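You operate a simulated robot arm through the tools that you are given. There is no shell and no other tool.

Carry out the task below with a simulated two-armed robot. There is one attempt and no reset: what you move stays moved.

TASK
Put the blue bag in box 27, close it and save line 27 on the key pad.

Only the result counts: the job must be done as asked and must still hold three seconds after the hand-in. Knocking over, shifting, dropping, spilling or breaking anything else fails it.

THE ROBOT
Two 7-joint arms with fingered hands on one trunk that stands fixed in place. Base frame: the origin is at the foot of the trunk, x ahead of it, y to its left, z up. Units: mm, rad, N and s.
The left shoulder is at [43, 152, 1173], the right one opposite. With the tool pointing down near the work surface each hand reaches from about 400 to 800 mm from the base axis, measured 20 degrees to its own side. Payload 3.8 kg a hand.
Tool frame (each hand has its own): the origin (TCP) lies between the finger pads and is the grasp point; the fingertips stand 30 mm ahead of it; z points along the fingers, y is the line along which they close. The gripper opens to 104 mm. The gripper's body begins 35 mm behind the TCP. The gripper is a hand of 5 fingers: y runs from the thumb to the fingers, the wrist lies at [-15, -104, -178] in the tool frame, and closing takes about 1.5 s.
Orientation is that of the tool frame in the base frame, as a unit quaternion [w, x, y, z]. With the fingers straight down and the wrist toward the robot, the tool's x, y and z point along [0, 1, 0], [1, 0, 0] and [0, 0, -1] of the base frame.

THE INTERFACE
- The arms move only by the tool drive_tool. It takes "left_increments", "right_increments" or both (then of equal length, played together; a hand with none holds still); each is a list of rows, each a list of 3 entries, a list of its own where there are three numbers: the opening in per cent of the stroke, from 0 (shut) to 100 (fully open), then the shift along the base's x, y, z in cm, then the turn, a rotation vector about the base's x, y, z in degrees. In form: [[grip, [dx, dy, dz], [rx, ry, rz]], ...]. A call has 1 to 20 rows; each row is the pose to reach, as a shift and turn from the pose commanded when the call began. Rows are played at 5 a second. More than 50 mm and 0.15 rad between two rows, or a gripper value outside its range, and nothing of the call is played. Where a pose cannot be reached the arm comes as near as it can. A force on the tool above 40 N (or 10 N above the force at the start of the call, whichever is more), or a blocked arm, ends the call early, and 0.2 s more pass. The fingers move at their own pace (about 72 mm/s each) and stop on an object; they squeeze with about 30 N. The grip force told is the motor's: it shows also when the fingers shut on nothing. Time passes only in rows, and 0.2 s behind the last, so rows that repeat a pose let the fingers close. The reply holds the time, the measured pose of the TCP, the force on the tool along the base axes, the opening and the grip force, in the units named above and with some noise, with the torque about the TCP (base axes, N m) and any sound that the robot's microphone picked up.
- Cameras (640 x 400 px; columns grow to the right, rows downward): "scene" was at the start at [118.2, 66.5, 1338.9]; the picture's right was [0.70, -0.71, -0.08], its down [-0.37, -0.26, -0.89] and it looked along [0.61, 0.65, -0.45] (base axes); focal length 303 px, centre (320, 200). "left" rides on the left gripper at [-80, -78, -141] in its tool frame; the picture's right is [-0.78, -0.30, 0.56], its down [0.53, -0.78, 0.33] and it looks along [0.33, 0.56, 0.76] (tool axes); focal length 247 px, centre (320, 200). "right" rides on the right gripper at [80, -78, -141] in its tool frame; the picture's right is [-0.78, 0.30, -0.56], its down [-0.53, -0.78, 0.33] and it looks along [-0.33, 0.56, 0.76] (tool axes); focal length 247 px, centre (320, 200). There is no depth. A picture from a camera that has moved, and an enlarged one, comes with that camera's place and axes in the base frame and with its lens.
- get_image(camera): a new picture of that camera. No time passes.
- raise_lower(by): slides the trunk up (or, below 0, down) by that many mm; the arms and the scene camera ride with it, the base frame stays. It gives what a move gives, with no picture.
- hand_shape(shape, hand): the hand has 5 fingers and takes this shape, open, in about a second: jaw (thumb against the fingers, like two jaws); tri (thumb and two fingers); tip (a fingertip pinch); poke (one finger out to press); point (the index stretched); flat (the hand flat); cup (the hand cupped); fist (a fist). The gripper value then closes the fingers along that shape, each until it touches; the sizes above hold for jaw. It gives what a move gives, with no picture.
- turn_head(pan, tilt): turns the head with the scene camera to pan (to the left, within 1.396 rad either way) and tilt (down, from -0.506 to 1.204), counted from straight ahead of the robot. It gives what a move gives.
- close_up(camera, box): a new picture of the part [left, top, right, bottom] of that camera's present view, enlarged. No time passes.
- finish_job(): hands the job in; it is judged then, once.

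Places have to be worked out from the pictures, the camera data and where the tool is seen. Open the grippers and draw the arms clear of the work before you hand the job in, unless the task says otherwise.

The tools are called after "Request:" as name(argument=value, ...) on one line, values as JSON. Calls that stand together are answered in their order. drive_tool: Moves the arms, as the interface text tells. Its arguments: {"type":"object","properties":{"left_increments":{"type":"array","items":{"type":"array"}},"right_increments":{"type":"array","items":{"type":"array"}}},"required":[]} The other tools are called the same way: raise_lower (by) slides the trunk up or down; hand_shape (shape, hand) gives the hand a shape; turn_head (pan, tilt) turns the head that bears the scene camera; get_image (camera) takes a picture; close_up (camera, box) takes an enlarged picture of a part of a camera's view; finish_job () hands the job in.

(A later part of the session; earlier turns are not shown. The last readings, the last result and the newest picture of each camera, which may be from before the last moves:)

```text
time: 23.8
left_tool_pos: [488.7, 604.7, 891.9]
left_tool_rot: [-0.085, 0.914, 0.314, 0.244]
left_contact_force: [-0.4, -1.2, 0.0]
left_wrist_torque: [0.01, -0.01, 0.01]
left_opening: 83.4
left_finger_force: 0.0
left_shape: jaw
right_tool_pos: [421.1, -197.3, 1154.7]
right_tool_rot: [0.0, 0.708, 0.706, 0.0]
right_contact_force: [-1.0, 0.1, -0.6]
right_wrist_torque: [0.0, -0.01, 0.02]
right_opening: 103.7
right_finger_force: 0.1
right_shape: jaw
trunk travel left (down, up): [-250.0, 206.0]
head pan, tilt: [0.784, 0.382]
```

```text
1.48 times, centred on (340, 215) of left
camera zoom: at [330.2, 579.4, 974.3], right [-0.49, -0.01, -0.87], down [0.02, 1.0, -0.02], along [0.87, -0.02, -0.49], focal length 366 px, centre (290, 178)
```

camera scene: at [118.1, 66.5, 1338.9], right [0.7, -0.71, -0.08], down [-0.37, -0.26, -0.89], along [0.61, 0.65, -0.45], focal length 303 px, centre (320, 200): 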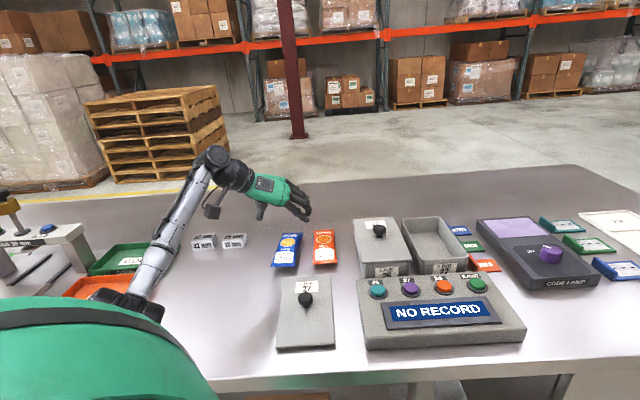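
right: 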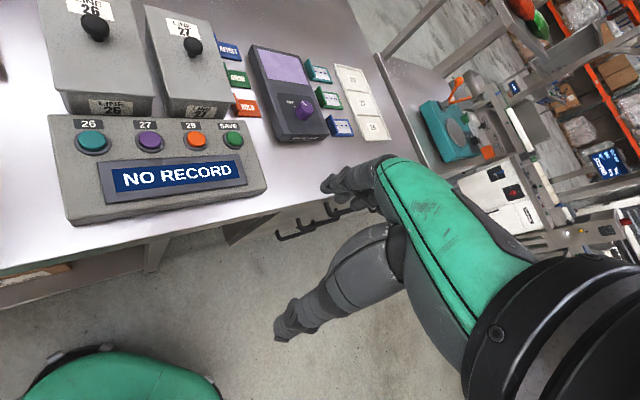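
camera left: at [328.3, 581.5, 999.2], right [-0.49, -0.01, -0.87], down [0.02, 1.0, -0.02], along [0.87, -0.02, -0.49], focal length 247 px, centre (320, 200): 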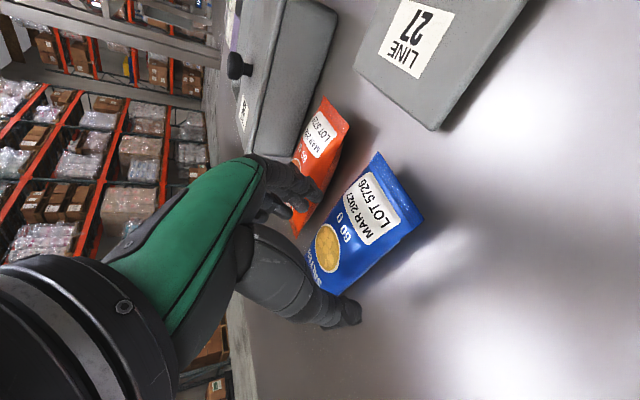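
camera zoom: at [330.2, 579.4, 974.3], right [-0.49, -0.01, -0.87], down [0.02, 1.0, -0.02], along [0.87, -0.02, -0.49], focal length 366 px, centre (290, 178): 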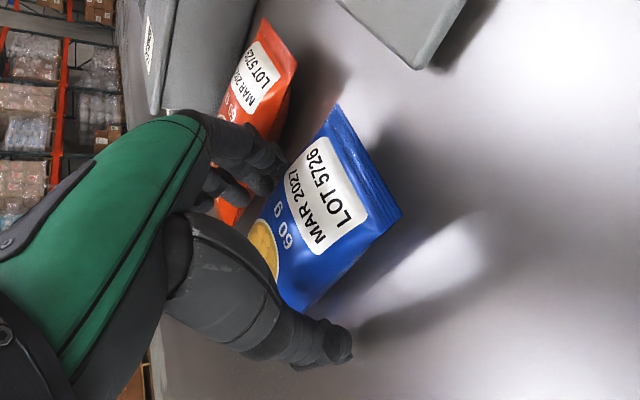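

Fingers straddle the bag with no contact yet. I go 4 mm lower for a deeper hold and then close gently on the bag.

Request:
drive_tool(left_increments=[[80, [0, 0, -0.2], [0, 0, 0]], [80, [0, 0, -0.4], [0, 0, 0]], [70, [0, 0, -0.4], [0, 0, 0]], [60, [0, 0, -0.4], [0, 0, 0]], [55, [0, 0, -0.4], [0, 0, 0]], [50, [0, 0, -0.4], [0, 0, 0]], [45, [0, 0, -0.4], [0, 0, 0]], [40, [0, 0, -0.4], [0, 0, 0]], [40, [0, 0, -0.4], [0, 0, 0]]])

Request:
close_up(camera="scene", box=[220, 170, 380, 290])

Request:
close_up(camera="left", box=[220, 80, 460, 350])

```text
time: 25.8
left_tool_pos: [487.9, 603.2, 890.4]
left_tool_rot: [-0.086, 0.913, 0.314, 0.246]
left_contact_force: [3.5, -1.0, 11.8]
left_wrist_torque: [-0.24, -0.46, 0.01]
left_opening: 51.1
left_finger_force: 30.1
left_shape: jaw
right_tool_pos: [420.5, -198.7, 1154.7]
right_tool_rot: [-0.001, 0.707, 0.707, 0.0]
right_contact_force: [0.9, 0.0, 0.4]
right_wrist_torque: [0.01, 0.0, -0.03]
right_opening: 103.6
right_finger_force: 0.1
right_shape: jaw
trunk travel left (down, up): [-250.0, 206.0]
head pan, tilt: [0.784, 0.382]
```

```text
3.33 times, centred on (300, 230) of scene
camera zoom: at [117.3, 64.7, 1339.1], right [0.7, -0.71, -0.08], down [-0.37, -0.26, -0.89], along [0.61, 0.66, -0.44], focal length 1011 px, centre (387, 100)
```

zoom: 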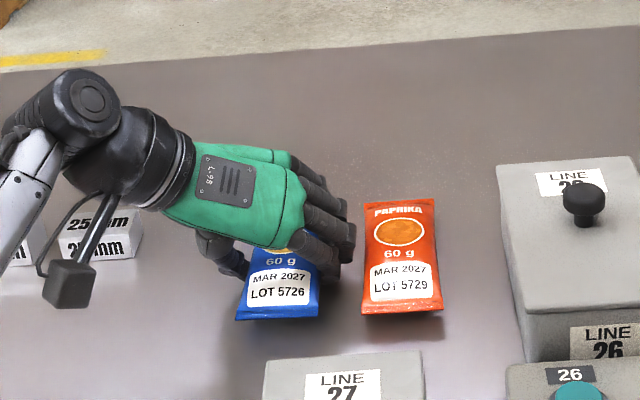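

```text
1.48 times, centred on (340, 215) of left
camera zoom: at [329.6, 578.3, 972.5], right [-0.49, -0.01, -0.87], down [0.02, 1.0, -0.02], along [0.87, -0.02, -0.49], focal length 366 px, centre (290, 178)
```

zoom: 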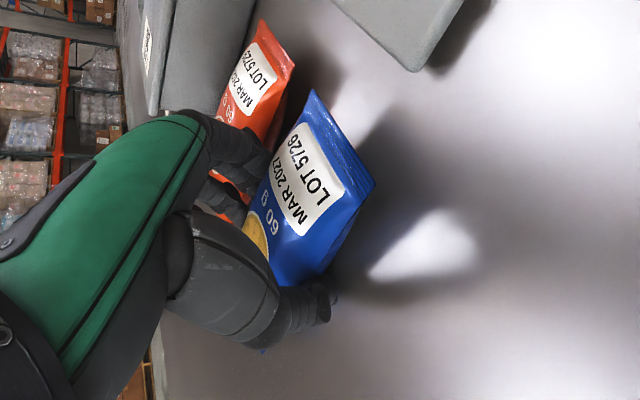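

The bag is gripped (51 mm, 30 N) and the orange bag has not moved. I lift slowly straight up and check.

Request:
drive_tool(left_increments=[[40, [0, 0, 0.5], [0, 0, 0]], [40, [0, 0, 1.2], [0, 0, 0]], [40, [0, 0, 2.0], [0, 0, 0]], [40, [0, 0, 3.0], [0, 0, 0]], [40, [0, 0, 3.0], [0, 0, 0]]])

Request:
close_up(camera="scene", box=[220, 170, 380, 290])

Request:
get_image(camera="left")

```text
time: 27.0
left_tool_pos: [488.6, 603.7, 917.2]
left_tool_rot: [-0.086, 0.913, 0.315, 0.244]
left_contact_force: [0.4, -0.2, -0.8]
left_wrist_torque: [0.02, 0.03, 0.01]
left_opening: 50.8
left_finger_force: 30.2
left_shape: jaw
right_tool_pos: [420.7, -197.2, 1155.3]
right_tool_rot: [0.0, 0.707, 0.707, 0.0]
right_contact_force: [-0.2, -0.9, -0.1]
right_wrist_torque: [-0.02, -0.03, 0.0]
right_opening: 103.5
right_finger_force: 0.0
right_shape: jaw
trunk travel left (down, up): [-250.0, 206.0]
head pan, tilt: [0.784, 0.382]
```

```text
3.33 times, centred on (300, 230) of scene
camera zoom: at [118.3, 66.5, 1338.9], right [0.7, -0.71, -0.08], down [-0.37, -0.26, -0.89], along [0.61, 0.65, -0.45], focal length 1011 px, centre (387, 100)
```

zoom: 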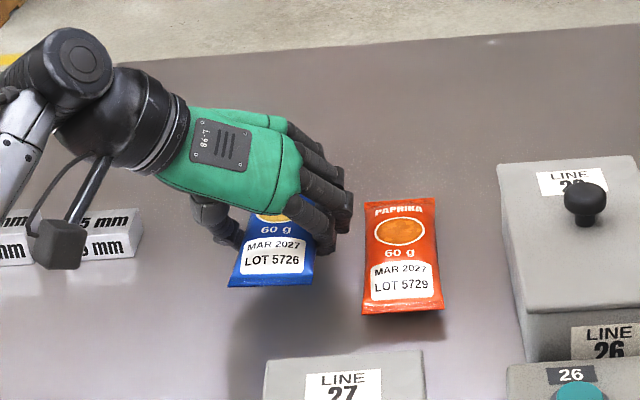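

```text
taken
camera left: at [330.5, 578.7, 1000.7], right [-0.49, -0.01, -0.87], down [0.02, 1.0, -0.02], along [0.87, -0.02, -0.49], focal length 247 px, centre (320, 200)
```

left: 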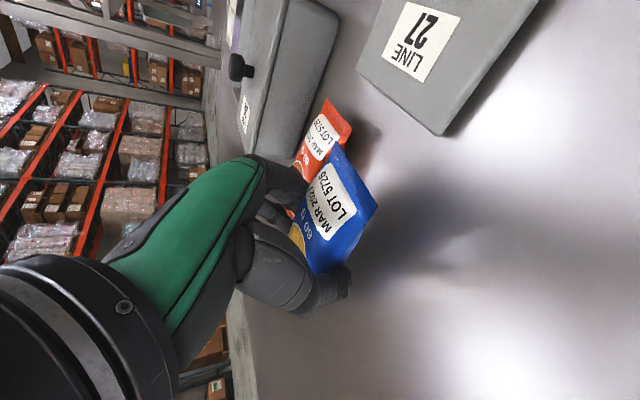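

The bag is held firmly; its axis is now about 44°, i.e. parallel to box 27, with its centre about [12, 5] mm ahead of the TCP. I lift to z ≈ 1040 and carry it toward box 27.

Request:
drive_tool(left_increments=[[40, [0, 0, 3], [0, 0, 0]], [40, [0, 0, 6], [0, 0, 0]], [40, [0, 0, 9], [0, 0, 0]], [40, [0.5, -0.6, 12], [0, 0, 0]], [40, [2.2, -2.8, 12.3], [0, 0, 0]], [40, [4.2, -5.4, 12.3], [0, 0, 0]], [40, [6.2, -7.9, 12.3], [0, 0, 0]], [40, [8.2, -10.5, 12.3], [0, 0, 0]], [40, [10.2, -13.0, 12.3], [0, 0, 0]], [40, [12.2, -15.6, 12.3], [0, 0, 0]], [40, [14.2, -18.2, 12.3], [0, 0, 0]], [40, [16.2, -20.7, 12.3], [0, 0, 0]], [40, [18.2, -23.3, 12.3], [0, 0, 0]], [40, [20.0, -25.7, 12.3], [0, 0, 0]], [40, [21.5, -27.6, 12.3], [0, 0, 0]], [40, [21.9, -28.1, 12.3], [0, 0, 0]], [40, [21.9, -28.1, 12.3], [0, 0, 0]]])

Request:
get_image(camera="scene")

Request:
get_image(camera="left")

```text
time: 30.6
left_tool_pos: [707.3, 325.2, 1041.8]
left_tool_rot: [-0.084, 0.914, 0.314, 0.244]
left_contact_force: [0.0, -0.4, 0.4]
left_wrist_torque: [-0.01, -0.01, 0.01]
left_opening: 50.7
left_finger_force: 29.7
left_shape: jaw
right_tool_pos: [420.8, -197.0, 1156.1]
right_tool_rot: [0.0, 0.708, 0.706, 0.0]
right_contact_force: [0.0, -0.2, -0.2]
right_wrist_torque: [0.0, 0.01, 0.01]
right_opening: 103.9
right_finger_force: 0.1
right_shape: jaw
trunk travel left (down, up): [-250.0, 206.0]
head pan, tilt: [0.784, 0.382]
```

```text
taken
camera scene: at [118.4, 66.5, 1338.9], right [0.7, -0.71, -0.08], down [-0.37, -0.26, -0.89], along [0.61, 0.65, -0.45], focal length 303 px, centre (320, 200)
```

scene: 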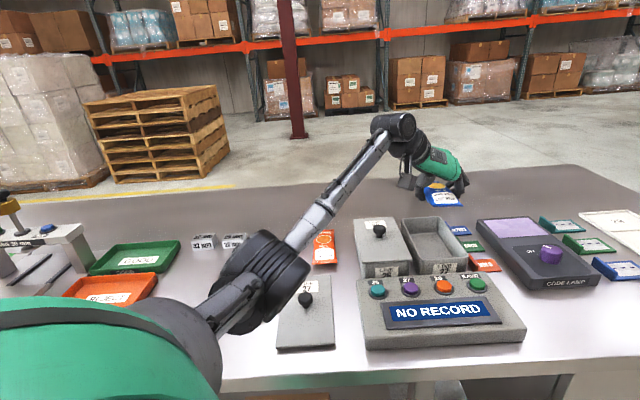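

```text
taken
camera left: at [548.3, 299.3, 1124.5], right [-0.49, -0.01, -0.87], down [0.02, 1.0, -0.02], along [0.87, -0.02, -0.49], focal length 247 px, centre (320, 200)
```

left: 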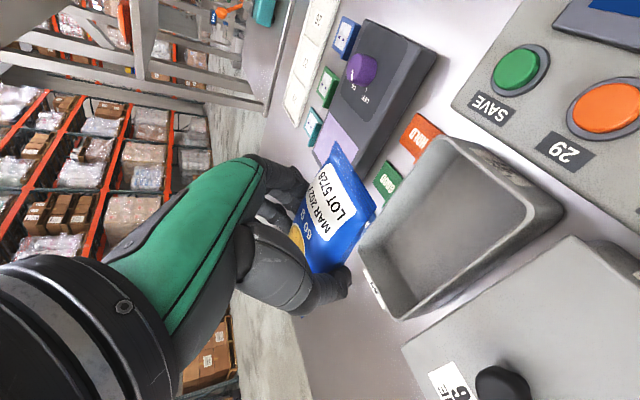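

The bag is above box 27's far end in view. I enlarge both views to locate the box rim and the bag precisely.

Request:
close_up(camera="left", box=[270, 110, 590, 350])

Request:
close_up(camera="scene", box=[390, 140, 500, 290])

```text
1.67 times, centred on (430, 230) of left
camera zoom: at [548.3, 299.3, 1124.5], right [-0.49, -0.01, -0.87], down [0.02, 1.0, -0.02], along [0.87, -0.02, -0.49], focal length 412 px, centre (137, 150)
```

zoom: 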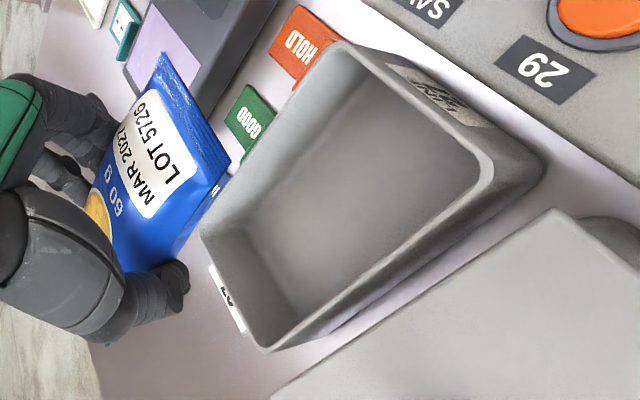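

```text
2.67 times, centred on (445, 215) of scene
camera zoom: at [118.4, 66.5, 1338.9], right [0.7, -0.71, -0.08], down [-0.37, -0.26, -0.89], along [0.61, 0.65, -0.45], focal length 809 px, centre (-13, 160)
```

zoom: 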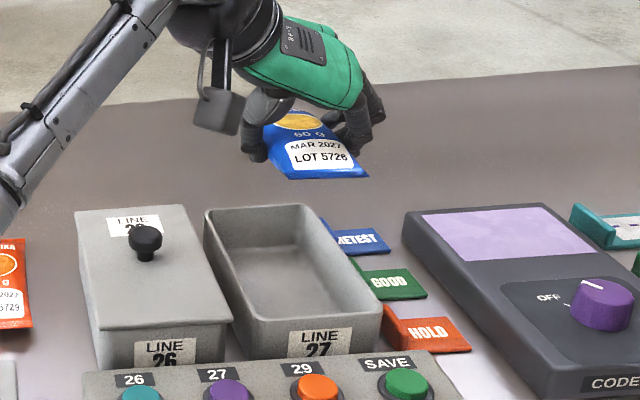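

The cavity rim works out at about 169 × 97 mm centred at [717, 326], axis 45°; the bag (centre ~[720, 328], axis 44°) is nearly on it. I nudge slightly and lower to just above the rim.

Request:
drive_tool(left_increments=[[40, [-0.1, -0.4, -2], [0, 0, 0]], [40, [-0.1, -0.4, -4], [0, 0, 0]], [40, [-0.1, -0.4, -6], [0, 0, 0]], [40, [-0.1, -0.4, -7.5], [0, 0, 0]], [40, [-0.1, -0.4, -7.5], [0, 0, 0]]])

Request:
close_up(camera="left", box=[220, 60, 540, 350])

Request:
close_up(camera="scene", box=[390, 140, 500, 290])

```text
time: 31.8
left_tool_pos: [704.5, 317.8, 966.1]
left_tool_rot: [-0.085, 0.914, 0.314, 0.244]
left_contact_force: [1.3, -0.7, -0.9]
left_wrist_torque: [0.0, 0.0, 0.0]
left_opening: 50.9
left_finger_force: 29.5
left_shape: jaw
right_tool_pos: [421.6, -196.7, 1155.6]
right_tool_rot: [-0.001, 0.707, 0.707, 0.0]
right_contact_force: [-0.2, 0.0, 0.0]
right_wrist_torque: [0.0, 0.01, -0.01]
right_opening: 103.5
right_finger_force: 0.1
right_shape: jaw
trunk travel left (down, up): [-250.0, 206.0]
head pan, tilt: [0.784, 0.382]
```

```text
1.38 times, centred on (380, 205) of left
camera zoom: at [546.7, 294.1, 1049.3], right [-0.49, -0.01, -0.87], down [0.02, 1.0, -0.02], along [0.87, -0.02, -0.49], focal length 341 px, centre (237, 193)
```

zoom: 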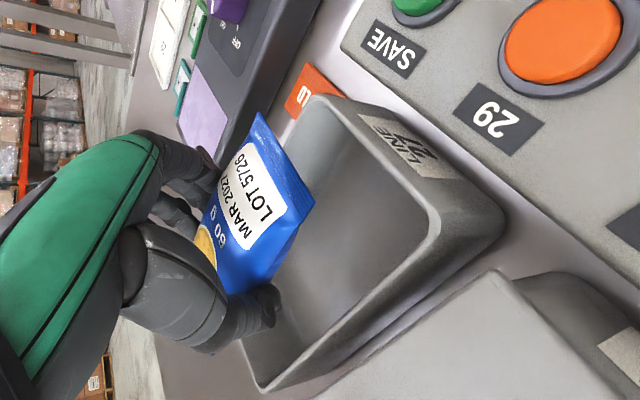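

```text
2.67 times, centred on (445, 215) of scene
camera zoom: at [118.3, 66.3, 1338.9], right [0.7, -0.71, -0.08], down [-0.37, -0.26, -0.89], along [0.61, 0.65, -0.45], focal length 809 px, centre (-13, 160)
```

zoom: 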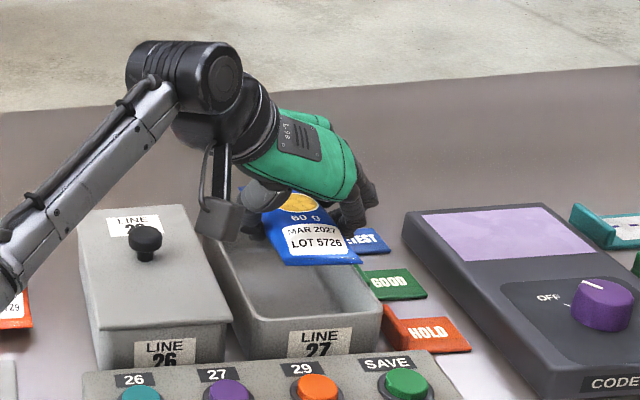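

The bag is well lined up over the cavity with ~10 mm spare at each end. I lower it into the box to TCP z ≈ 922, watching force.

Request:
drive_tool(left_increments=[[40, [0, 0.1, -1.2], [0, 0, 0]], [40, [0, 0.1, -2.4], [0, 0, 0]], [40, [0, 0.1, -3.4], [0, 0, 0]], [40, [0, 0.1, -4.4], [0, 0, 0]], [40, [0, 0.1, -4.4], [0, 0, 0]]])

Request:
close_up(camera="left", box=[220, 60, 540, 350])

Request:
close_up(camera="scene", box=[390, 140, 500, 290])

```text
time: 33.0
left_tool_pos: [704.7, 319.3, 926.5]
left_tool_rot: [-0.083, 0.912, 0.315, 0.248]
left_contact_force: [-3.0, 4.2, 15.9]
left_wrist_torque: [-0.42, -0.67, 0.06]
left_opening: 50.5
left_finger_force: 29.9
left_shape: jaw
right_tool_pos: [418.0, -197.6, 1156.4]
right_tool_rot: [0.0, 0.707, 0.707, 0.001]
right_contact_force: [0.4, 0.1, 0.5]
right_wrist_torque: [-0.03, 0.01, 0.04]
right_opening: 103.6
right_finger_force: 0.1
right_shape: jaw
trunk travel left (down, up): [-250.0, 206.0]
head pan, tilt: [0.784, 0.382]
```

```text
1.38 times, centred on (380, 205) of left
camera zoom: at [545.6, 295.5, 1008.6], right [-0.49, -0.01, -0.87], down [0.02, 1.0, -0.02], along [0.87, -0.02, -0.49], focal length 341 px, centre (237, 193)
```

zoom: 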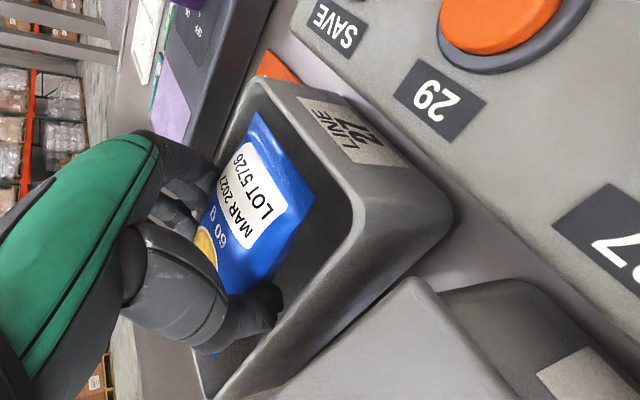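

```text
2.67 times, centred on (445, 215) of scene
camera zoom: at [115.0, 65.8, 1339.5], right [0.7, -0.71, -0.08], down [-0.36, -0.26, -0.89], along [0.61, 0.66, -0.44], focal length 809 px, centre (-13, 160)
```

zoom: 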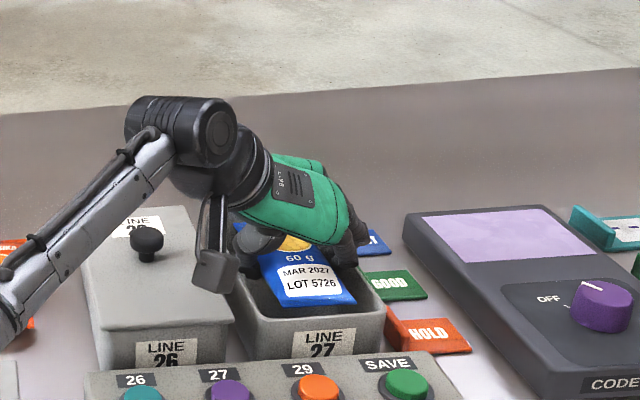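

An upward force of 16 N appears at TCP z 926; its moment arm points to something ~58 mm to the right of the TCP, i.e. my finger knuckles resting on the box's right rim. I back up a few mm and zoom in to see.

Request:
drive_tool(left_increments=[[40, [0, 0, 0.3], [0, 0, 0]], [40, [0, 0, 0.6], [0, 0, 0]], [40, [0, 0, 0.6], [0, 0, 0]]])

Request:
close_up(camera="scene", box=[420, 190, 480, 260])

Request:
close_up(camera="left", box=[270, 120, 470, 340])

```text
time: 33.8
left_tool_pos: [703.7, 320.2, 928.2]
left_tool_rot: [-0.086, 0.913, 0.314, 0.245]
left_contact_force: [-2.0, 3.7, 6.4]
left_wrist_torque: [-0.2, -0.33, 0.14]
left_opening: 50.1
left_finger_force: 29.5
left_shape: jaw
right_tool_pos: [420.2, -195.8, 1157.0]
right_tool_rot: [-0.001, 0.707, 0.708, 0.0]
right_contact_force: [0.4, -0.4, 0.1]
right_wrist_torque: [0.0, -0.04, -0.01]
right_opening: 103.8
right_finger_force: 0.0
right_shape: jaw
trunk travel left (down, up): [-250.0, 206.0]
head pan, tilt: [0.784, 0.382]
```

```text
5.71 times, centred on (450, 225) of scene
camera zoom: at [116.9, 66.6, 1338.9], right [0.7, -0.71, -0.08], down [-0.37, -0.26, -0.89], along [0.61, 0.65, -0.44], focal length 1733 px, centre (-423, 57)
```

zoom: 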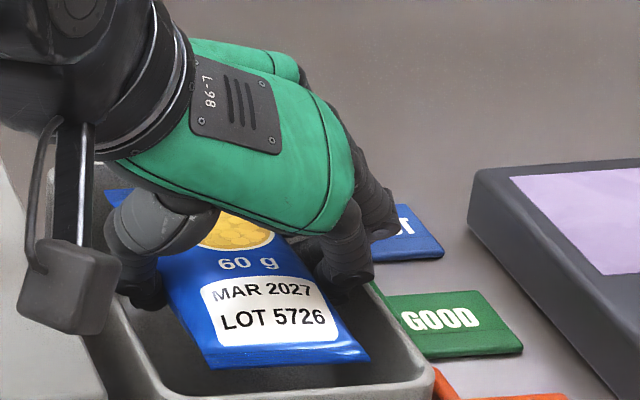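

```text
1.82 times, centred on (370, 230) of left
camera zoom: at [546.5, 295.5, 1011.0], right [-0.49, -0.01, -0.87], down [0.02, 1.0, -0.02], along [0.87, -0.02, -0.49], focal length 449 px, centre (229, 146)
```

zoom: 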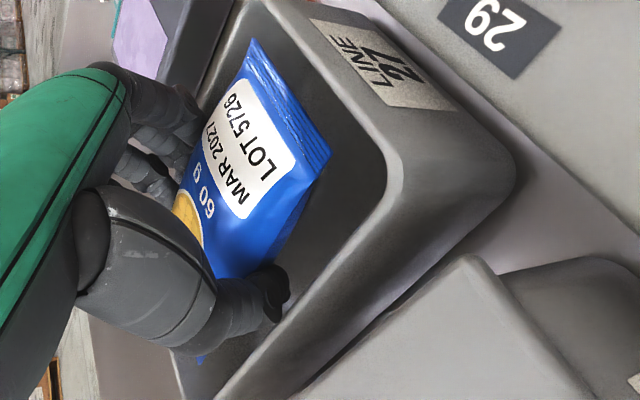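

Hand width at knuckle height nearly equals the cavity width, so it can't go deeper. I raise a few mm to unload the rim, then check that force is zero before a careful release.

Request:
drive_tool(left_increments=[[40, [0, 0, 0.3], [0, 0, 0]], [40, [0, 0, 0.6], [0, 0, 0]], [40, [0, 0, 0.6], [0, 0, 0]]])

Request:
close_up(camera="left", box=[270, 120, 470, 340])

Request:
close_up(camera="scene", box=[400, 190, 500, 300])

```text
time: 34.6
left_tool_pos: [705.4, 319.8, 933.9]
left_tool_rot: [-0.086, 0.913, 0.314, 0.245]
left_contact_force: [0.4, -0.1, -0.5]
left_wrist_torque: [0.04, 0.02, 0.02]
left_opening: 50.5
left_finger_force: 29.8
left_shape: jaw
right_tool_pos: [420.7, -197.4, 1155.5]
right_tool_rot: [0.0, 0.707, 0.707, 0.0]
right_contact_force: [-0.2, -0.7, 0.4]
right_wrist_torque: [0.0, 0.03, -0.03]
right_opening: 103.8
right_finger_force: 0.1
right_shape: jaw
trunk travel left (down, up): [-250.0, 206.0]
head pan, tilt: [0.784, 0.382]
```

```text
1.82 times, centred on (370, 230) of left
camera zoom: at [547.3, 295.3, 1017.4], right [-0.49, -0.01, -0.87], down [0.02, 1.0, -0.02], along [0.87, -0.02, -0.49], focal length 449 px, centre (229, 146)
```

zoom: 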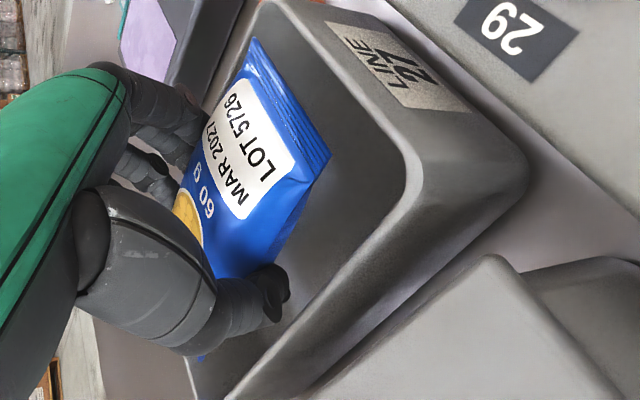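

```text
3.64 times, centred on (450, 245) of scene
camera zoom: at [118.4, 66.4, 1338.9], right [0.7, -0.71, -0.08], down [-0.37, -0.26, -0.89], along [0.61, 0.65, -0.45], focal length 1103 px, centre (-153, 36)
```

zoom: 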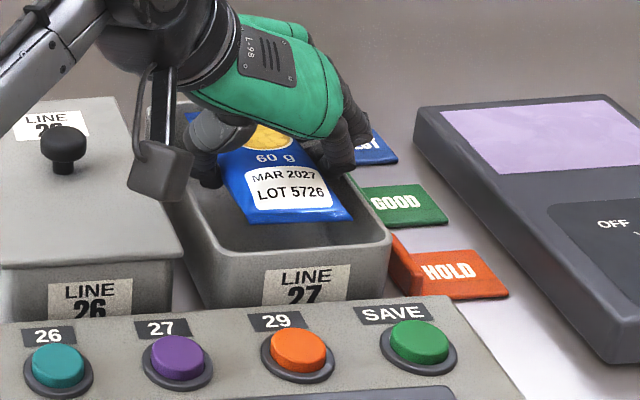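

Force is zero now, and the thumb has about 10 mm to the left wall. I open gradually to about 60 mm to let the bag settle down into the box.

Request:
drive_tool(left_increments=[[50, [0, 0, 0], [0, 0, 0]], [52, [0, 0, 0], [0, 0, 0]], [54, [0, 0, 0], [0, 0, 0]], [56, [0, 0, 0], [0, 0, 0]], [58, [0, 0, 0], [0, 0, 0]], [58, [0, 0, 0], [0, 0, 0]]])

Request:
close_up(camera="left", box=[270, 120, 470, 340])

Request:
close_up(camera="scene", box=[400, 190, 500, 300])

```text
time: 36.0
left_tool_pos: [704.5, 320.7, 934.0]
left_tool_rot: [-0.086, 0.913, 0.314, 0.245]
left_contact_force: [0.9, -0.8, 0.5]
left_wrist_torque: [0.01, -0.01, 0.03]
left_opening: 58.7
left_finger_force: 0.1
left_shape: jaw
right_tool_pos: [420.8, -196.6, 1153.8]
right_tool_rot: [-0.001, 0.708, 0.707, 0.0]
right_contact_force: [-0.4, -0.4, 0.3]
right_wrist_torque: [0.02, 0.04, 0.0]
right_opening: 103.5
right_finger_force: 0.1
right_shape: jaw
trunk travel left (down, up): [-250.0, 206.0]
head pan, tilt: [0.784, 0.382]
```

```text
1.82 times, centred on (370, 230) of left
camera zoom: at [547.4, 295.2, 1017.8], right [-0.49, -0.01, -0.87], down [0.02, 1.0, -0.02], along [0.87, -0.02, -0.49], focal length 449 px, centre (229, 146)
```

zoom: 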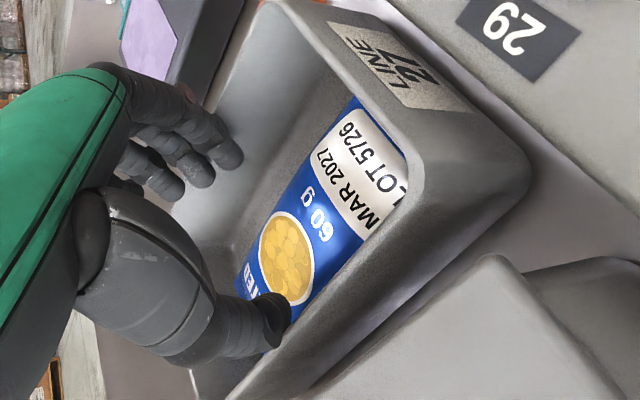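

```text
3.64 times, centred on (450, 245) of scene
camera zoom: at [118.4, 66.1, 1338.9], right [0.7, -0.71, -0.08], down [-0.37, -0.26, -0.89], along [0.61, 0.65, -0.45], focal length 1103 px, centre (-153, 36)
```

zoom: 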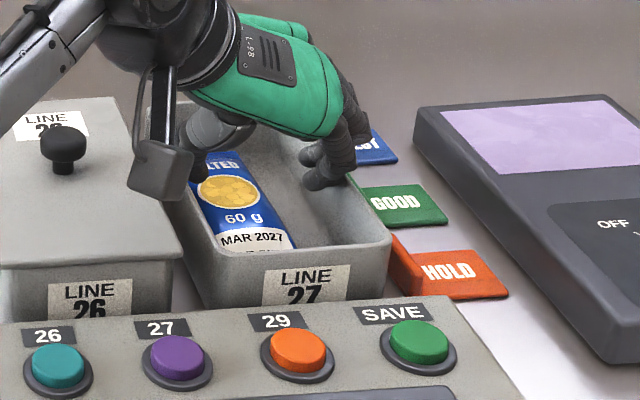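

The bag lies fully inside box 27. I withdraw the hand straight up without opening further.

Request:
drive_tool(left_increments=[[57, [0, 0, 1], [0, 0, 0]], [57, [0, 0, 3], [0, 0, 0]], [57, [0, 0, 6], [0, 0, 0]], [57, [0, 0, 9], [0, 0, 0]], [57, [0, 0, 12], [0, 0, 0]]])

Request:
get_image(camera="left")

Request:
close_up(camera="scene", box=[400, 190, 500, 300])

```text
time: 37.2
left_tool_pos: [703.7, 319.5, 1054.2]
left_tool_rot: [-0.086, 0.913, 0.315, 0.244]
left_contact_force: [-0.2, 0.0, 0.1]
left_wrist_torque: [0.02, 0.01, 0.02]
left_opening: 59.4
left_finger_force: 0.1
left_shape: jaw
right_tool_pos: [421.2, -197.7, 1155.8]
right_tool_rot: [-0.001, 0.707, 0.707, 0.001]
right_contact_force: [1.0, 0.6, 0.6]
right_wrist_torque: [-0.02, 0.01, -0.01]
right_opening: 103.6
right_finger_force: 0.1
right_shape: jaw
trunk travel left (down, up): [-250.0, 206.0]
head pan, tilt: [0.784, 0.382]
```

```text
taken
camera left: at [546.2, 294.2, 1137.5], right [-0.49, -0.01, -0.87], down [0.02, 1.0, -0.02], along [0.87, -0.02, -0.49], focal length 247 px, centre (320, 200)
```

left: 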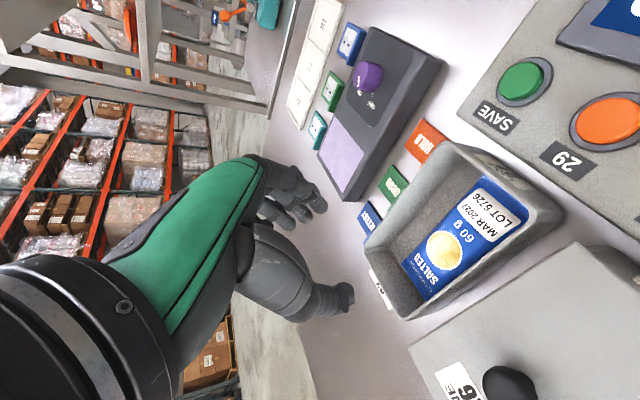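

```text
3.64 times, centred on (450, 245) of scene
camera zoom: at [118.0, 65.9, 1339.0], right [0.7, -0.71, -0.08], down [-0.37, -0.26, -0.89], along [0.61, 0.65, -0.44], focal length 1103 px, centre (-153, 36)
```

zoom: 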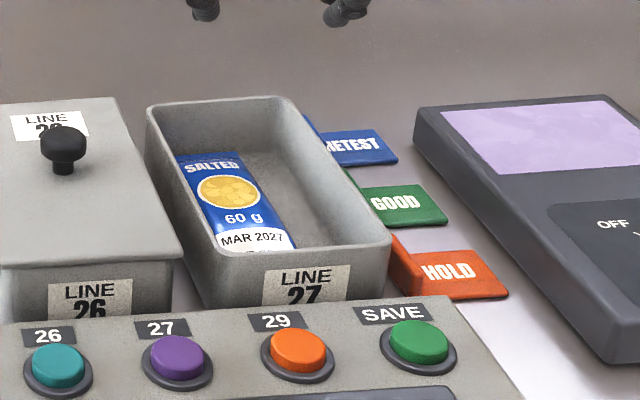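

The bag lies flat in box 27 and nothing else moved. Now I bring the left hand back over the lid: first retreat and undo the 30° tilt.

Request:
drive_tool(left_increments=[[60, [-3.5, 2.1, 1], [0, 0, 0]], [70, [-7, 4.2, 2], [0, 0, 0]], [80, [-10.5, 6.3, 2], [-3.1, 3.9, 0]], [90, [-14, 8.4, 2], [-6.2, 7.9, 0]], [100, [-17.5, 10.5, 2], [-9.3, 11.8, 0]], [100, [-21, 12.6, 2], [-12.4, 15.7, 0]], [100, [-24, 14.4, 2], [-15.5, 19.7, 0]], [100, [-26.4, 16, 2], [-18.6, 23.6, 0]], [100, [-26.4, 16, 2], [-18.6, 23.6, 0]]])

```text
time: 39.2
left_tool_pos: [440.8, 479.8, 1073.9]
left_tool_rot: [0.001, 0.946, 0.326, -0.001]
left_contact_force: [0.7, -0.4, 0.3]
left_wrist_torque: [-0.03, 0.0, 0.02]
left_opening: 103.7
left_finger_force: 0.1
left_shape: jaw
right_tool_pos: [421.6, -196.8, 1155.8]
right_tool_rot: [-0.001, 0.707, 0.707, 0.001]
right_contact_force: [0.2, -0.2, 0.5]
right_wrist_torque: [-0.03, 0.0, 0.0]
right_opening: 103.7
right_finger_force: 0.2
right_shape: jaw
trunk travel left (down, up): [-250.0, 206.0]
head pan, tilt: [0.784, 0.382]
```

Tool is vertical again at [441, 480, 1074]. I now yaw back by +66° while moving above the lid's knob.

Request:
drive_tool(left_increments=[[100, [-0.5, -0.5, 0], [0, 0, 7]], [100, [-1, -1, 0], [0, 0, 14]], [100, [-1.5, -1.5, 0], [0, 0, 21]], [100, [-2, -2, 0], [0, 0, 28]], [100, [-2.5, -2.5, 0], [0, 0, 35]], [100, [-3, -3, -1], [0, 0, 42]], [100, [-3.5, -3.5, -2], [0, 0, 49]], [100, [-4, -4, -3], [0, 0, 56]], [100, [-4.5, -4.4, -4], [0, 0, 62]], [100, [-4.9, -4.7, -5], [0, 0, 66]], [100, [-4.9, -4.7, -6], [0, 0, 66]]])

Request:
get_image(camera="left")

Request:
get_image(camera="scene")

```text
time: 41.6
left_tool_pos: [393.2, 434.1, 1014.1]
left_tool_rot: [0.0, 0.616, 0.788, 0.001]
left_contact_force: [0.1, -1.4, -0.4]
left_wrist_torque: [-0.01, -0.03, 0.01]
left_opening: 103.6
left_finger_force: 0.0
left_shape: jaw
right_tool_pos: [420.5, -196.7, 1155.0]
right_tool_rot: [0.001, 0.707, 0.707, 0.0]
right_contact_force: [-0.2, 0.4, 0.2]
right_wrist_torque: [0.0, 0.0, -0.04]
right_opening: 103.8
right_finger_force: 0.0
right_shape: jaw
trunk travel left (down, up): [-250.0, 206.0]
head pan, tilt: [0.784, 0.382]
```

```text
taken
camera left: at [337.0, 337.7, 1155.9], right [-0.1, -0.82, -0.56], down [-0.88, 0.33, -0.33], along [0.46, 0.46, -0.76], focal length 247 px, centre (320, 200)
```

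left: 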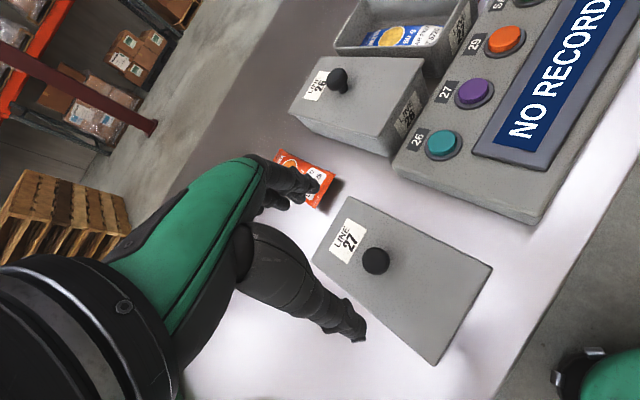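

```text
taken
camera scene: at [118.3, 66.5, 1338.9], right [0.7, -0.71, -0.08], down [-0.37, -0.26, -0.89], along [0.61, 0.65, -0.45], focal length 303 px, centre (320, 200)
```

scene: 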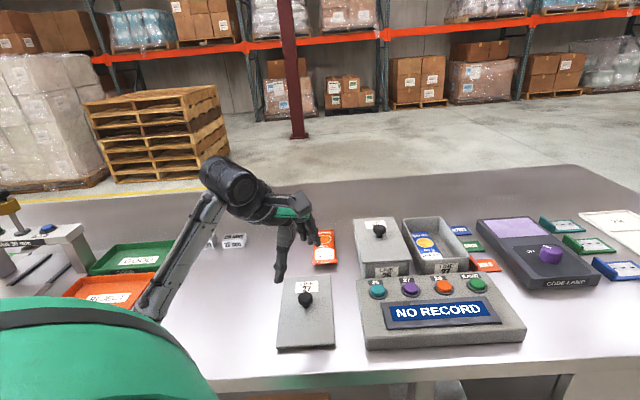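

The knob is seen close to where I left it (about [396–400, 433–436]). I re-apply the 10° tilt and descend around the knob to the earlier grasp height.

Request:
drive_tool(left_increments=[[100, [0, 0, -2.5], [1.2, -4.8, 0]], [100, [0, 0, -5], [2.4, -9.7, 0]], [100, [-0.05, -0.05, -7], [2.4, -9.7, 0]], [100, [-0.05, -0.05, -8.7], [2.4, -9.7, 0]], [100, [-0.05, -0.05, -10.1], [2.4, -9.7, 0]], [100, [-0.05, -0.05, -10.1], [2.4, -9.7, 0]]])

Request:
close_up(camera="left", box=[200, 120, 420, 400])

Request:
close_up(camera="scene", box=[240, 220, 380, 370])

```text
time: 43.0
left_tool_pos: [392.3, 433.3, 911.6]
left_tool_rot: [0.054, 0.613, 0.785, 0.068]
left_contact_force: [-0.2, -0.3, -0.7]
left_wrist_torque: [-0.02, -0.02, -0.01]
left_opening: 103.9
left_finger_force: 0.1
left_shape: jaw
right_tool_pos: [421.1, -197.1, 1155.6]
right_tool_rot: [0.0, 0.707, 0.707, 0.0]
right_contact_force: [-1.0, 0.1, 1.1]
right_wrist_torque: [0.03, -0.01, 0.03]
right_opening: 103.5
right_finger_force: 0.0
right_shape: jaw
trunk travel left (down, up): [-250.0, 206.0]
head pan, tilt: [0.784, 0.382]
```

```text
1.43 times, centred on (310, 260) of left
camera zoom: at [313.9, 330.9, 1039.3], right [0.0, -0.8, -0.6], down [-0.82, 0.35, -0.46], along [0.58, 0.49, -0.65], focal length 353 px, centre (334, 114)
```

zoom: 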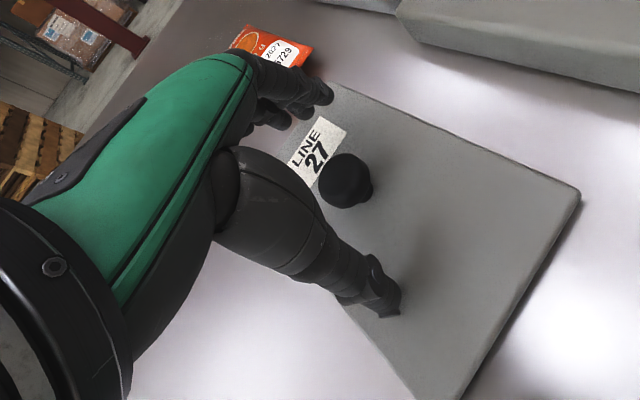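

```text
2.67 times, centred on (310, 295) of scene
camera zoom: at [118.2, 66.3, 1338.9], right [0.7, -0.71, -0.08], down [-0.37, -0.26, -0.89], along [0.61, 0.65, -0.45], focal length 809 px, centre (347, -53)
```

zoom: 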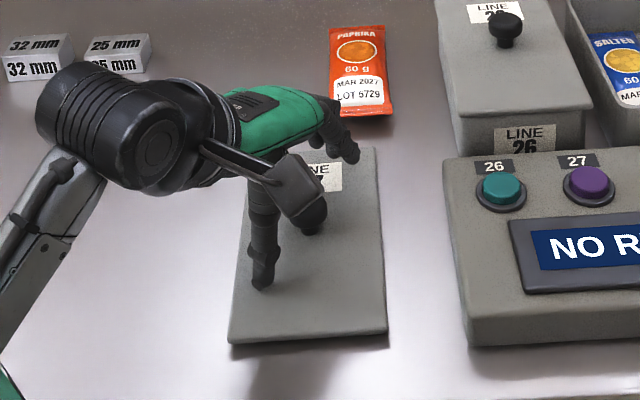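

The knob sits at the same spot relative to the hand as in the first grasp. I close on it.

Request:
drive_tool(left_increments=[[70, [0, 0, 0], [0, 0, 0]], [50, [0, 0, 0], [0, 0, 0]], [40, [0, 0, 0], [0, 0, 0]], [30, [0, 0, 0], [0, 0, 0]], [20, [0, 0, 0], [0, 0, 0]], [10, [0, 0, 0], [0, 0, 0]], [0, [0, 0, 0], [0, 0, 0]], [0, [0, 0, 0], [0, 0, 0]], [0, [0, 0, 0], [0, 0, 0]]])

Request:
close_up(camera="left", box=[200, 120, 420, 400])

```text
time: 45.0
left_tool_pos: [392.6, 433.5, 914.4]
left_tool_rot: [0.055, 0.614, 0.785, 0.068]
left_contact_force: [-0.4, -1.2, 0.8]
left_wrist_torque: [0.03, 0.03, 0.01]
left_opening: 23.3
left_finger_force: 29.8
left_shape: jaw
right_tool_pos: [421.9, -196.5, 1155.9]
right_tool_rot: [0.0, 0.707, 0.707, 0.0]
right_contact_force: [0.0, -0.1, 0.1]
right_wrist_torque: [0.05, -0.01, 0.01]
right_opening: 103.6
right_finger_force: 0.1
right_shape: jaw
trunk travel left (down, up): [-250.0, 206.0]
head pan, tilt: [0.784, 0.382]
```

```text
1.43 times, centred on (310, 260) of left
camera zoom: at [313.9, 330.9, 1039.7], right [0.0, -0.8, -0.6], down [-0.82, 0.35, -0.46], along [0.58, 0.49, -0.65], focal length 353 px, centre (334, 114)
```

zoom: 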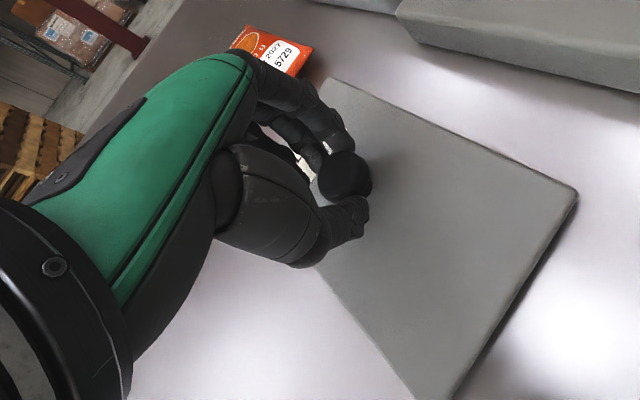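

Knob gripped (23 mm, 30 N). I lift the lid and carry it back to hover above box 27.

Request:
drive_tool(left_increments=[[0, [0, 0, 1], [0, 0, 0]], [0, [0, 0, 3], [0, 0, 0]], [0, [0, 0, 6], [0, 0, 0]], [0, [0, 0, 9], [0, 0, 0]], [0, [0.5, -0.2, 11.5], [0, 0, 0]], [0, [2.5, -0.8, 12.5], [0, 0, 0]], [0, [5.3, -1.7, 12.5], [0, 0, 0]], [0, [8.3, -2.7, 12.5], [0, 0, 0]], [0, [11.3, -3.6, 12.5], [0, 0, 0]], [0, [14.3, -4.6, 12.5], [0, 0, 0]], [0, [17.3, -5.6, 12.5], [0, 0, 0]], [0, [20.3, -6.5, 12.5], [0, 0, 0]], [0, [23.3, -7.5, 12.5], [0, 0, 0]], [0, [26.3, -8.5, 12.5], [0, 0, 0]], [0, [29.3, -9.4, 12.5], [0, 0, 0]], [0, [31.3, -10.1, 12.5], [0, 0, 0]], [0, [32.3, -10.4, 12.5], [0, 0, 0]], [0, [32.3, -10.4, 11.5], [0, 0, 0]], [0, [32.3, -10.4, 11.5], [0, 0, 0]]])

Request:
get_image(camera="left")

Request:
close_up(camera="scene", box=[340, 130, 520, 310])

```text
time: 49.0
left_tool_pos: [714.9, 329.9, 1026.8]
left_tool_rot: [0.054, 0.613, 0.785, 0.068]
left_contact_force: [0.1, 0.7, -0.4]
left_wrist_torque: [-0.01, 0.02, -0.01]
left_opening: 23.3
left_finger_force: 30.3
left_shape: jaw
right_tool_pos: [421.2, -197.5, 1155.4]
right_tool_rot: [0.0, 0.706, 0.708, 0.001]
right_contact_force: [0.5, -0.3, 0.2]
right_wrist_torque: [-0.01, 0.0, -0.02]
right_opening: 103.7
right_finger_force: 0.1
right_shape: jaw
trunk travel left (down, up): [-250.0, 206.0]
head pan, tilt: [0.784, 0.382]
```

```text
taken
camera left: at [636.2, 227.8, 1154.2], right [0.0, -0.8, -0.6], down [-0.82, 0.35, -0.46], along [0.58, 0.49, -0.65], focal length 247 px, centre (320, 200)
```

left: 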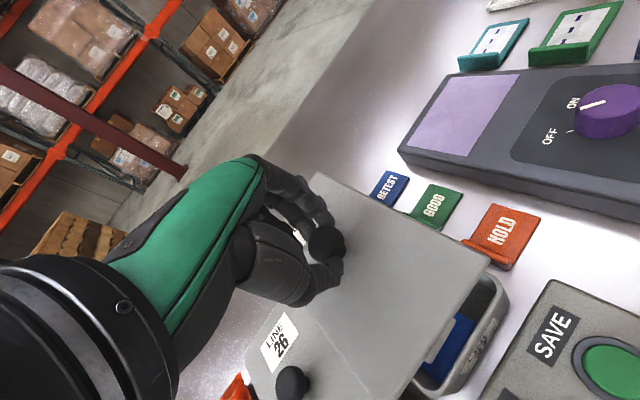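

```text
2.22 times, centred on (430, 220) of scene
camera zoom: at [118.4, 66.3, 1338.9], right [0.7, -0.71, -0.08], down [-0.37, -0.26, -0.89], along [0.61, 0.65, -0.45], focal length 674 px, centre (76, 156)
```

zoom: 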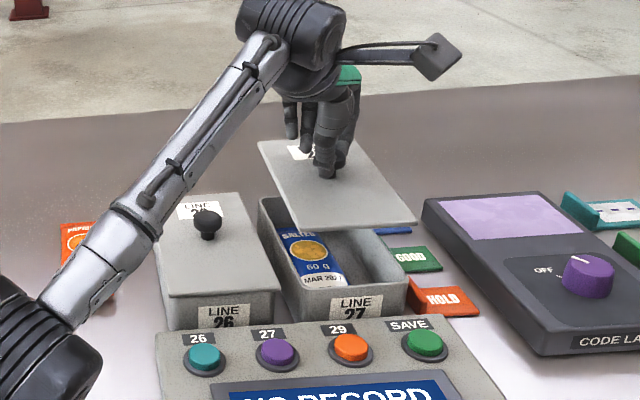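

The lid hovers over the box with nearly the original heading. I lower to TCP z ≈ 982 (about 16 mm above seated) so I can compare directly with the first-lift picture.

Request:
drive_tool(left_increments=[[0, [0.05, -0.05, -1.5], [0, 0, 0]], [0, [0.05, -0.05, -3], [0, 0, 0]], [0, [0.05, -0.05, -4.5], [0, 0, 0]], [0, [0.05, -0.05, -4.5], [0, 0, 0]]])

Request:
get_image(camera="left")

Request:
close_up(camera="scene", box=[340, 150, 520, 310])

Request:
close_up(camera="left", box=[300, 150, 520, 400])

```text
time: 50.0
left_tool_pos: [716.0, 329.5, 983.5]
left_tool_rot: [0.054, 0.613, 0.785, 0.068]
left_contact_force: [1.1, 0.5, -0.6]
left_wrist_torque: [0.01, -0.04, -0.01]
left_opening: 23.4
left_finger_force: 29.5
left_shape: jaw
right_tool_pos: [421.9, -197.7, 1155.5]
right_tool_rot: [0.001, 0.708, 0.707, 0.0]
right_contact_force: [0.4, 0.1, 0.1]
right_wrist_torque: [-0.03, -0.02, -0.02]
right_opening: 103.9
right_finger_force: 0.1
right_shape: jaw
trunk travel left (down, up): [-250.0, 206.0]
head pan, tilt: [0.784, 0.382]
```

```text
taken
camera left: at [637.2, 227.1, 1110.7], right [0.0, -0.8, -0.6], down [-0.82, 0.35, -0.46], along [0.58, 0.49, -0.65], focal length 247 px, centre (320, 200)
```

left: 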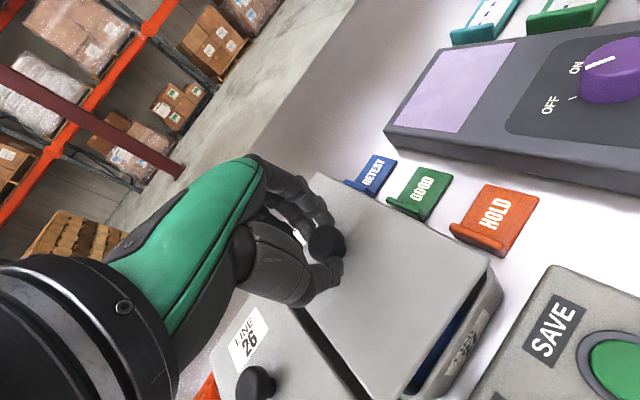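

```text
2.50 times, centred on (430, 230) of scene
camera zoom: at [118.4, 66.3, 1338.9], right [0.7, -0.71, -0.08], down [-0.37, -0.26, -0.89], along [0.61, 0.65, -0.45], focal length 758 px, centre (45, 125)
```

zoom: 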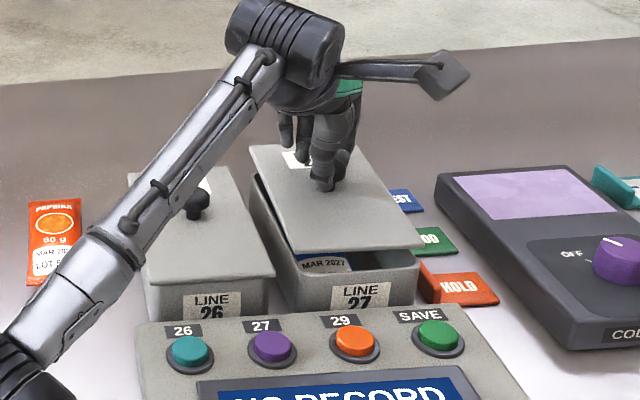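

```text
1.60 times, centred on (410, 275) of left
camera zoom: at [637.2, 227.1, 1110.7], right [0.0, -0.8, -0.6], down [-0.82, 0.35, -0.46], along [0.58, 0.49, -0.65], focal length 395 px, centre (176, 80)
```

zoom: 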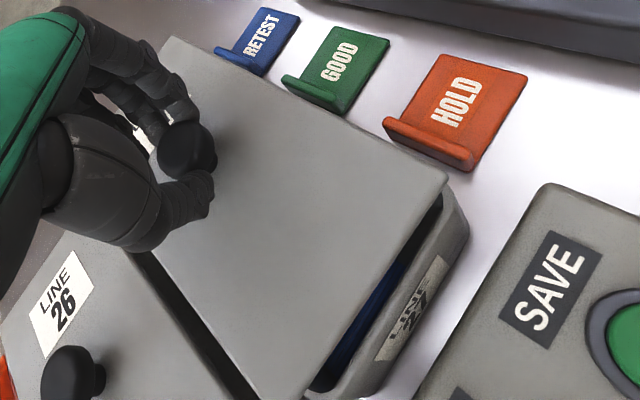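

I compare lid and rim more closely: enlarge the near edge in the left view and the lid in the scene view.

Request:
close_up(camera="left", box=[400, 230, 520, 400])

Request:
close_up(camera="scene", box=[390, 190, 490, 290])

```text
2.35 times, centred on (460, 315) of left
camera zoom: at [637.2, 227.1, 1110.7], right [0.0, -0.8, -0.6], down [-0.82, 0.35, -0.46], along [0.58, 0.49, -0.65], focal length 581 px, centre (-9, -71)
```

zoom: 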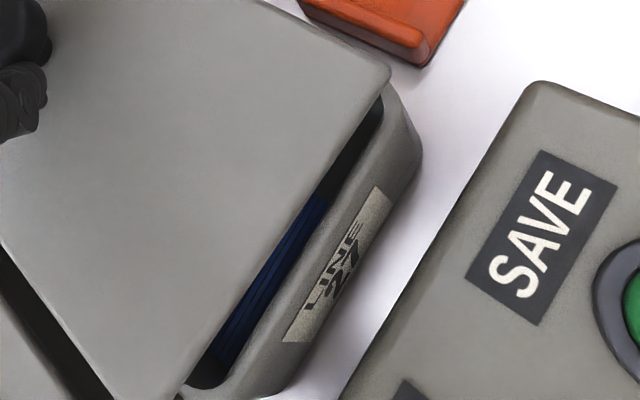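

```text
4.00 times, centred on (440, 240) of scene
camera zoom: at [118.4, 66.3, 1338.9], right [0.7, -0.71, -0.08], down [-0.37, -0.26, -0.89], along [0.61, 0.65, -0.45], focal length 1213 px, centre (-160, 40)
```

zoom: 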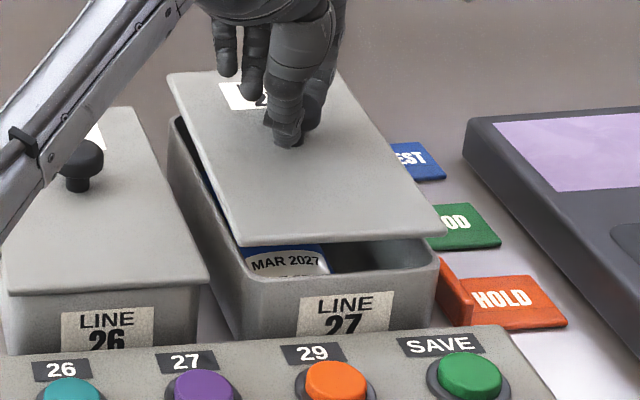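

The lid's near edge seems rotated about −1.5° and ~3 mm too far out relative to the rim. I correct that and lower to ~5 mm above the seat for a direct look.

Request:
drive_tool(left_increments=[[0, [-0.1, -0.1, 0], [0, 0, 0.8]], [0, [-0.2, -0.2, -0.4], [0, 0, 1.6]], [0, [-0.2, -0.2, -0.8], [0, 0, 1.6]], [0, [-0.2, -0.2, -1.2], [0, 0, 1.6]], [0, [-0.2, -0.2, -1.2], [0, 0, 1.6]]])

Request:
close_up(camera="left", box=[380, 220, 520, 400])

Request:
close_up(camera="scene", box=[390, 190, 490, 290])

```text
time: 51.2
left_tool_pos: [714.4, 326.0, 969.8]
left_tool_rot: [0.052, 0.602, 0.794, 0.069]
left_contact_force: [-0.4, 0.2, -0.2]
left_wrist_torque: [-0.01, 0.0, 0.0]
left_opening: 23.4
left_finger_force: 29.9
left_shape: jaw
right_tool_pos: [421.8, -196.7, 1154.5]
right_tool_rot: [0.0, 0.707, 0.707, 0.0]
right_contact_force: [0.7, 0.9, 0.3]
right_wrist_torque: [-0.02, -0.01, 0.0]
right_opening: 103.8
right_finger_force: 0.0
right_shape: jaw
trunk travel left (down, up): [-250.0, 206.0]
head pan, tilt: [0.784, 0.382]
```

```text
2.22 times, centred on (450, 310) of left
camera zoom: at [637.6, 222.4, 1097.3], right [0.02, -0.8, -0.6], down [-0.83, 0.33, -0.46], along [0.56, 0.5, -0.65], focal length 549 px, centre (31, -44)
```

zoom: 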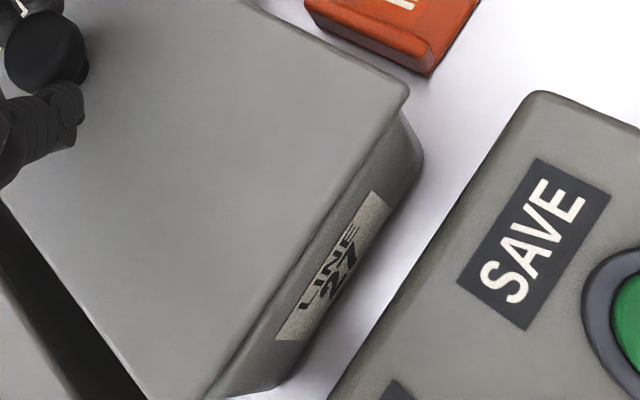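

```text
4.00 times, centred on (440, 240) of scene
camera zoom: at [118.4, 66.3, 1338.9], right [0.7, -0.71, -0.08], down [-0.37, -0.26, -0.89], along [0.61, 0.65, -0.45], focal length 1213 px, centre (-160, 40)
```

zoom: 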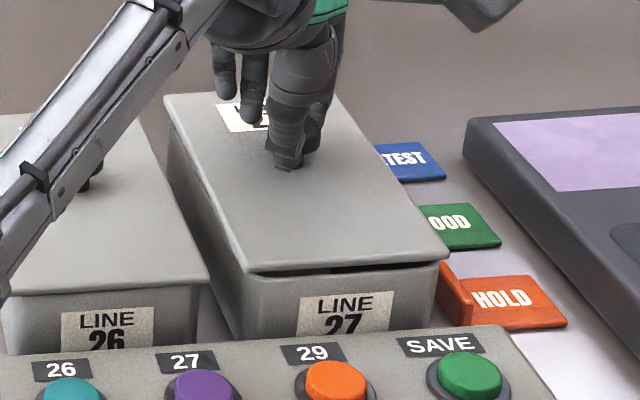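

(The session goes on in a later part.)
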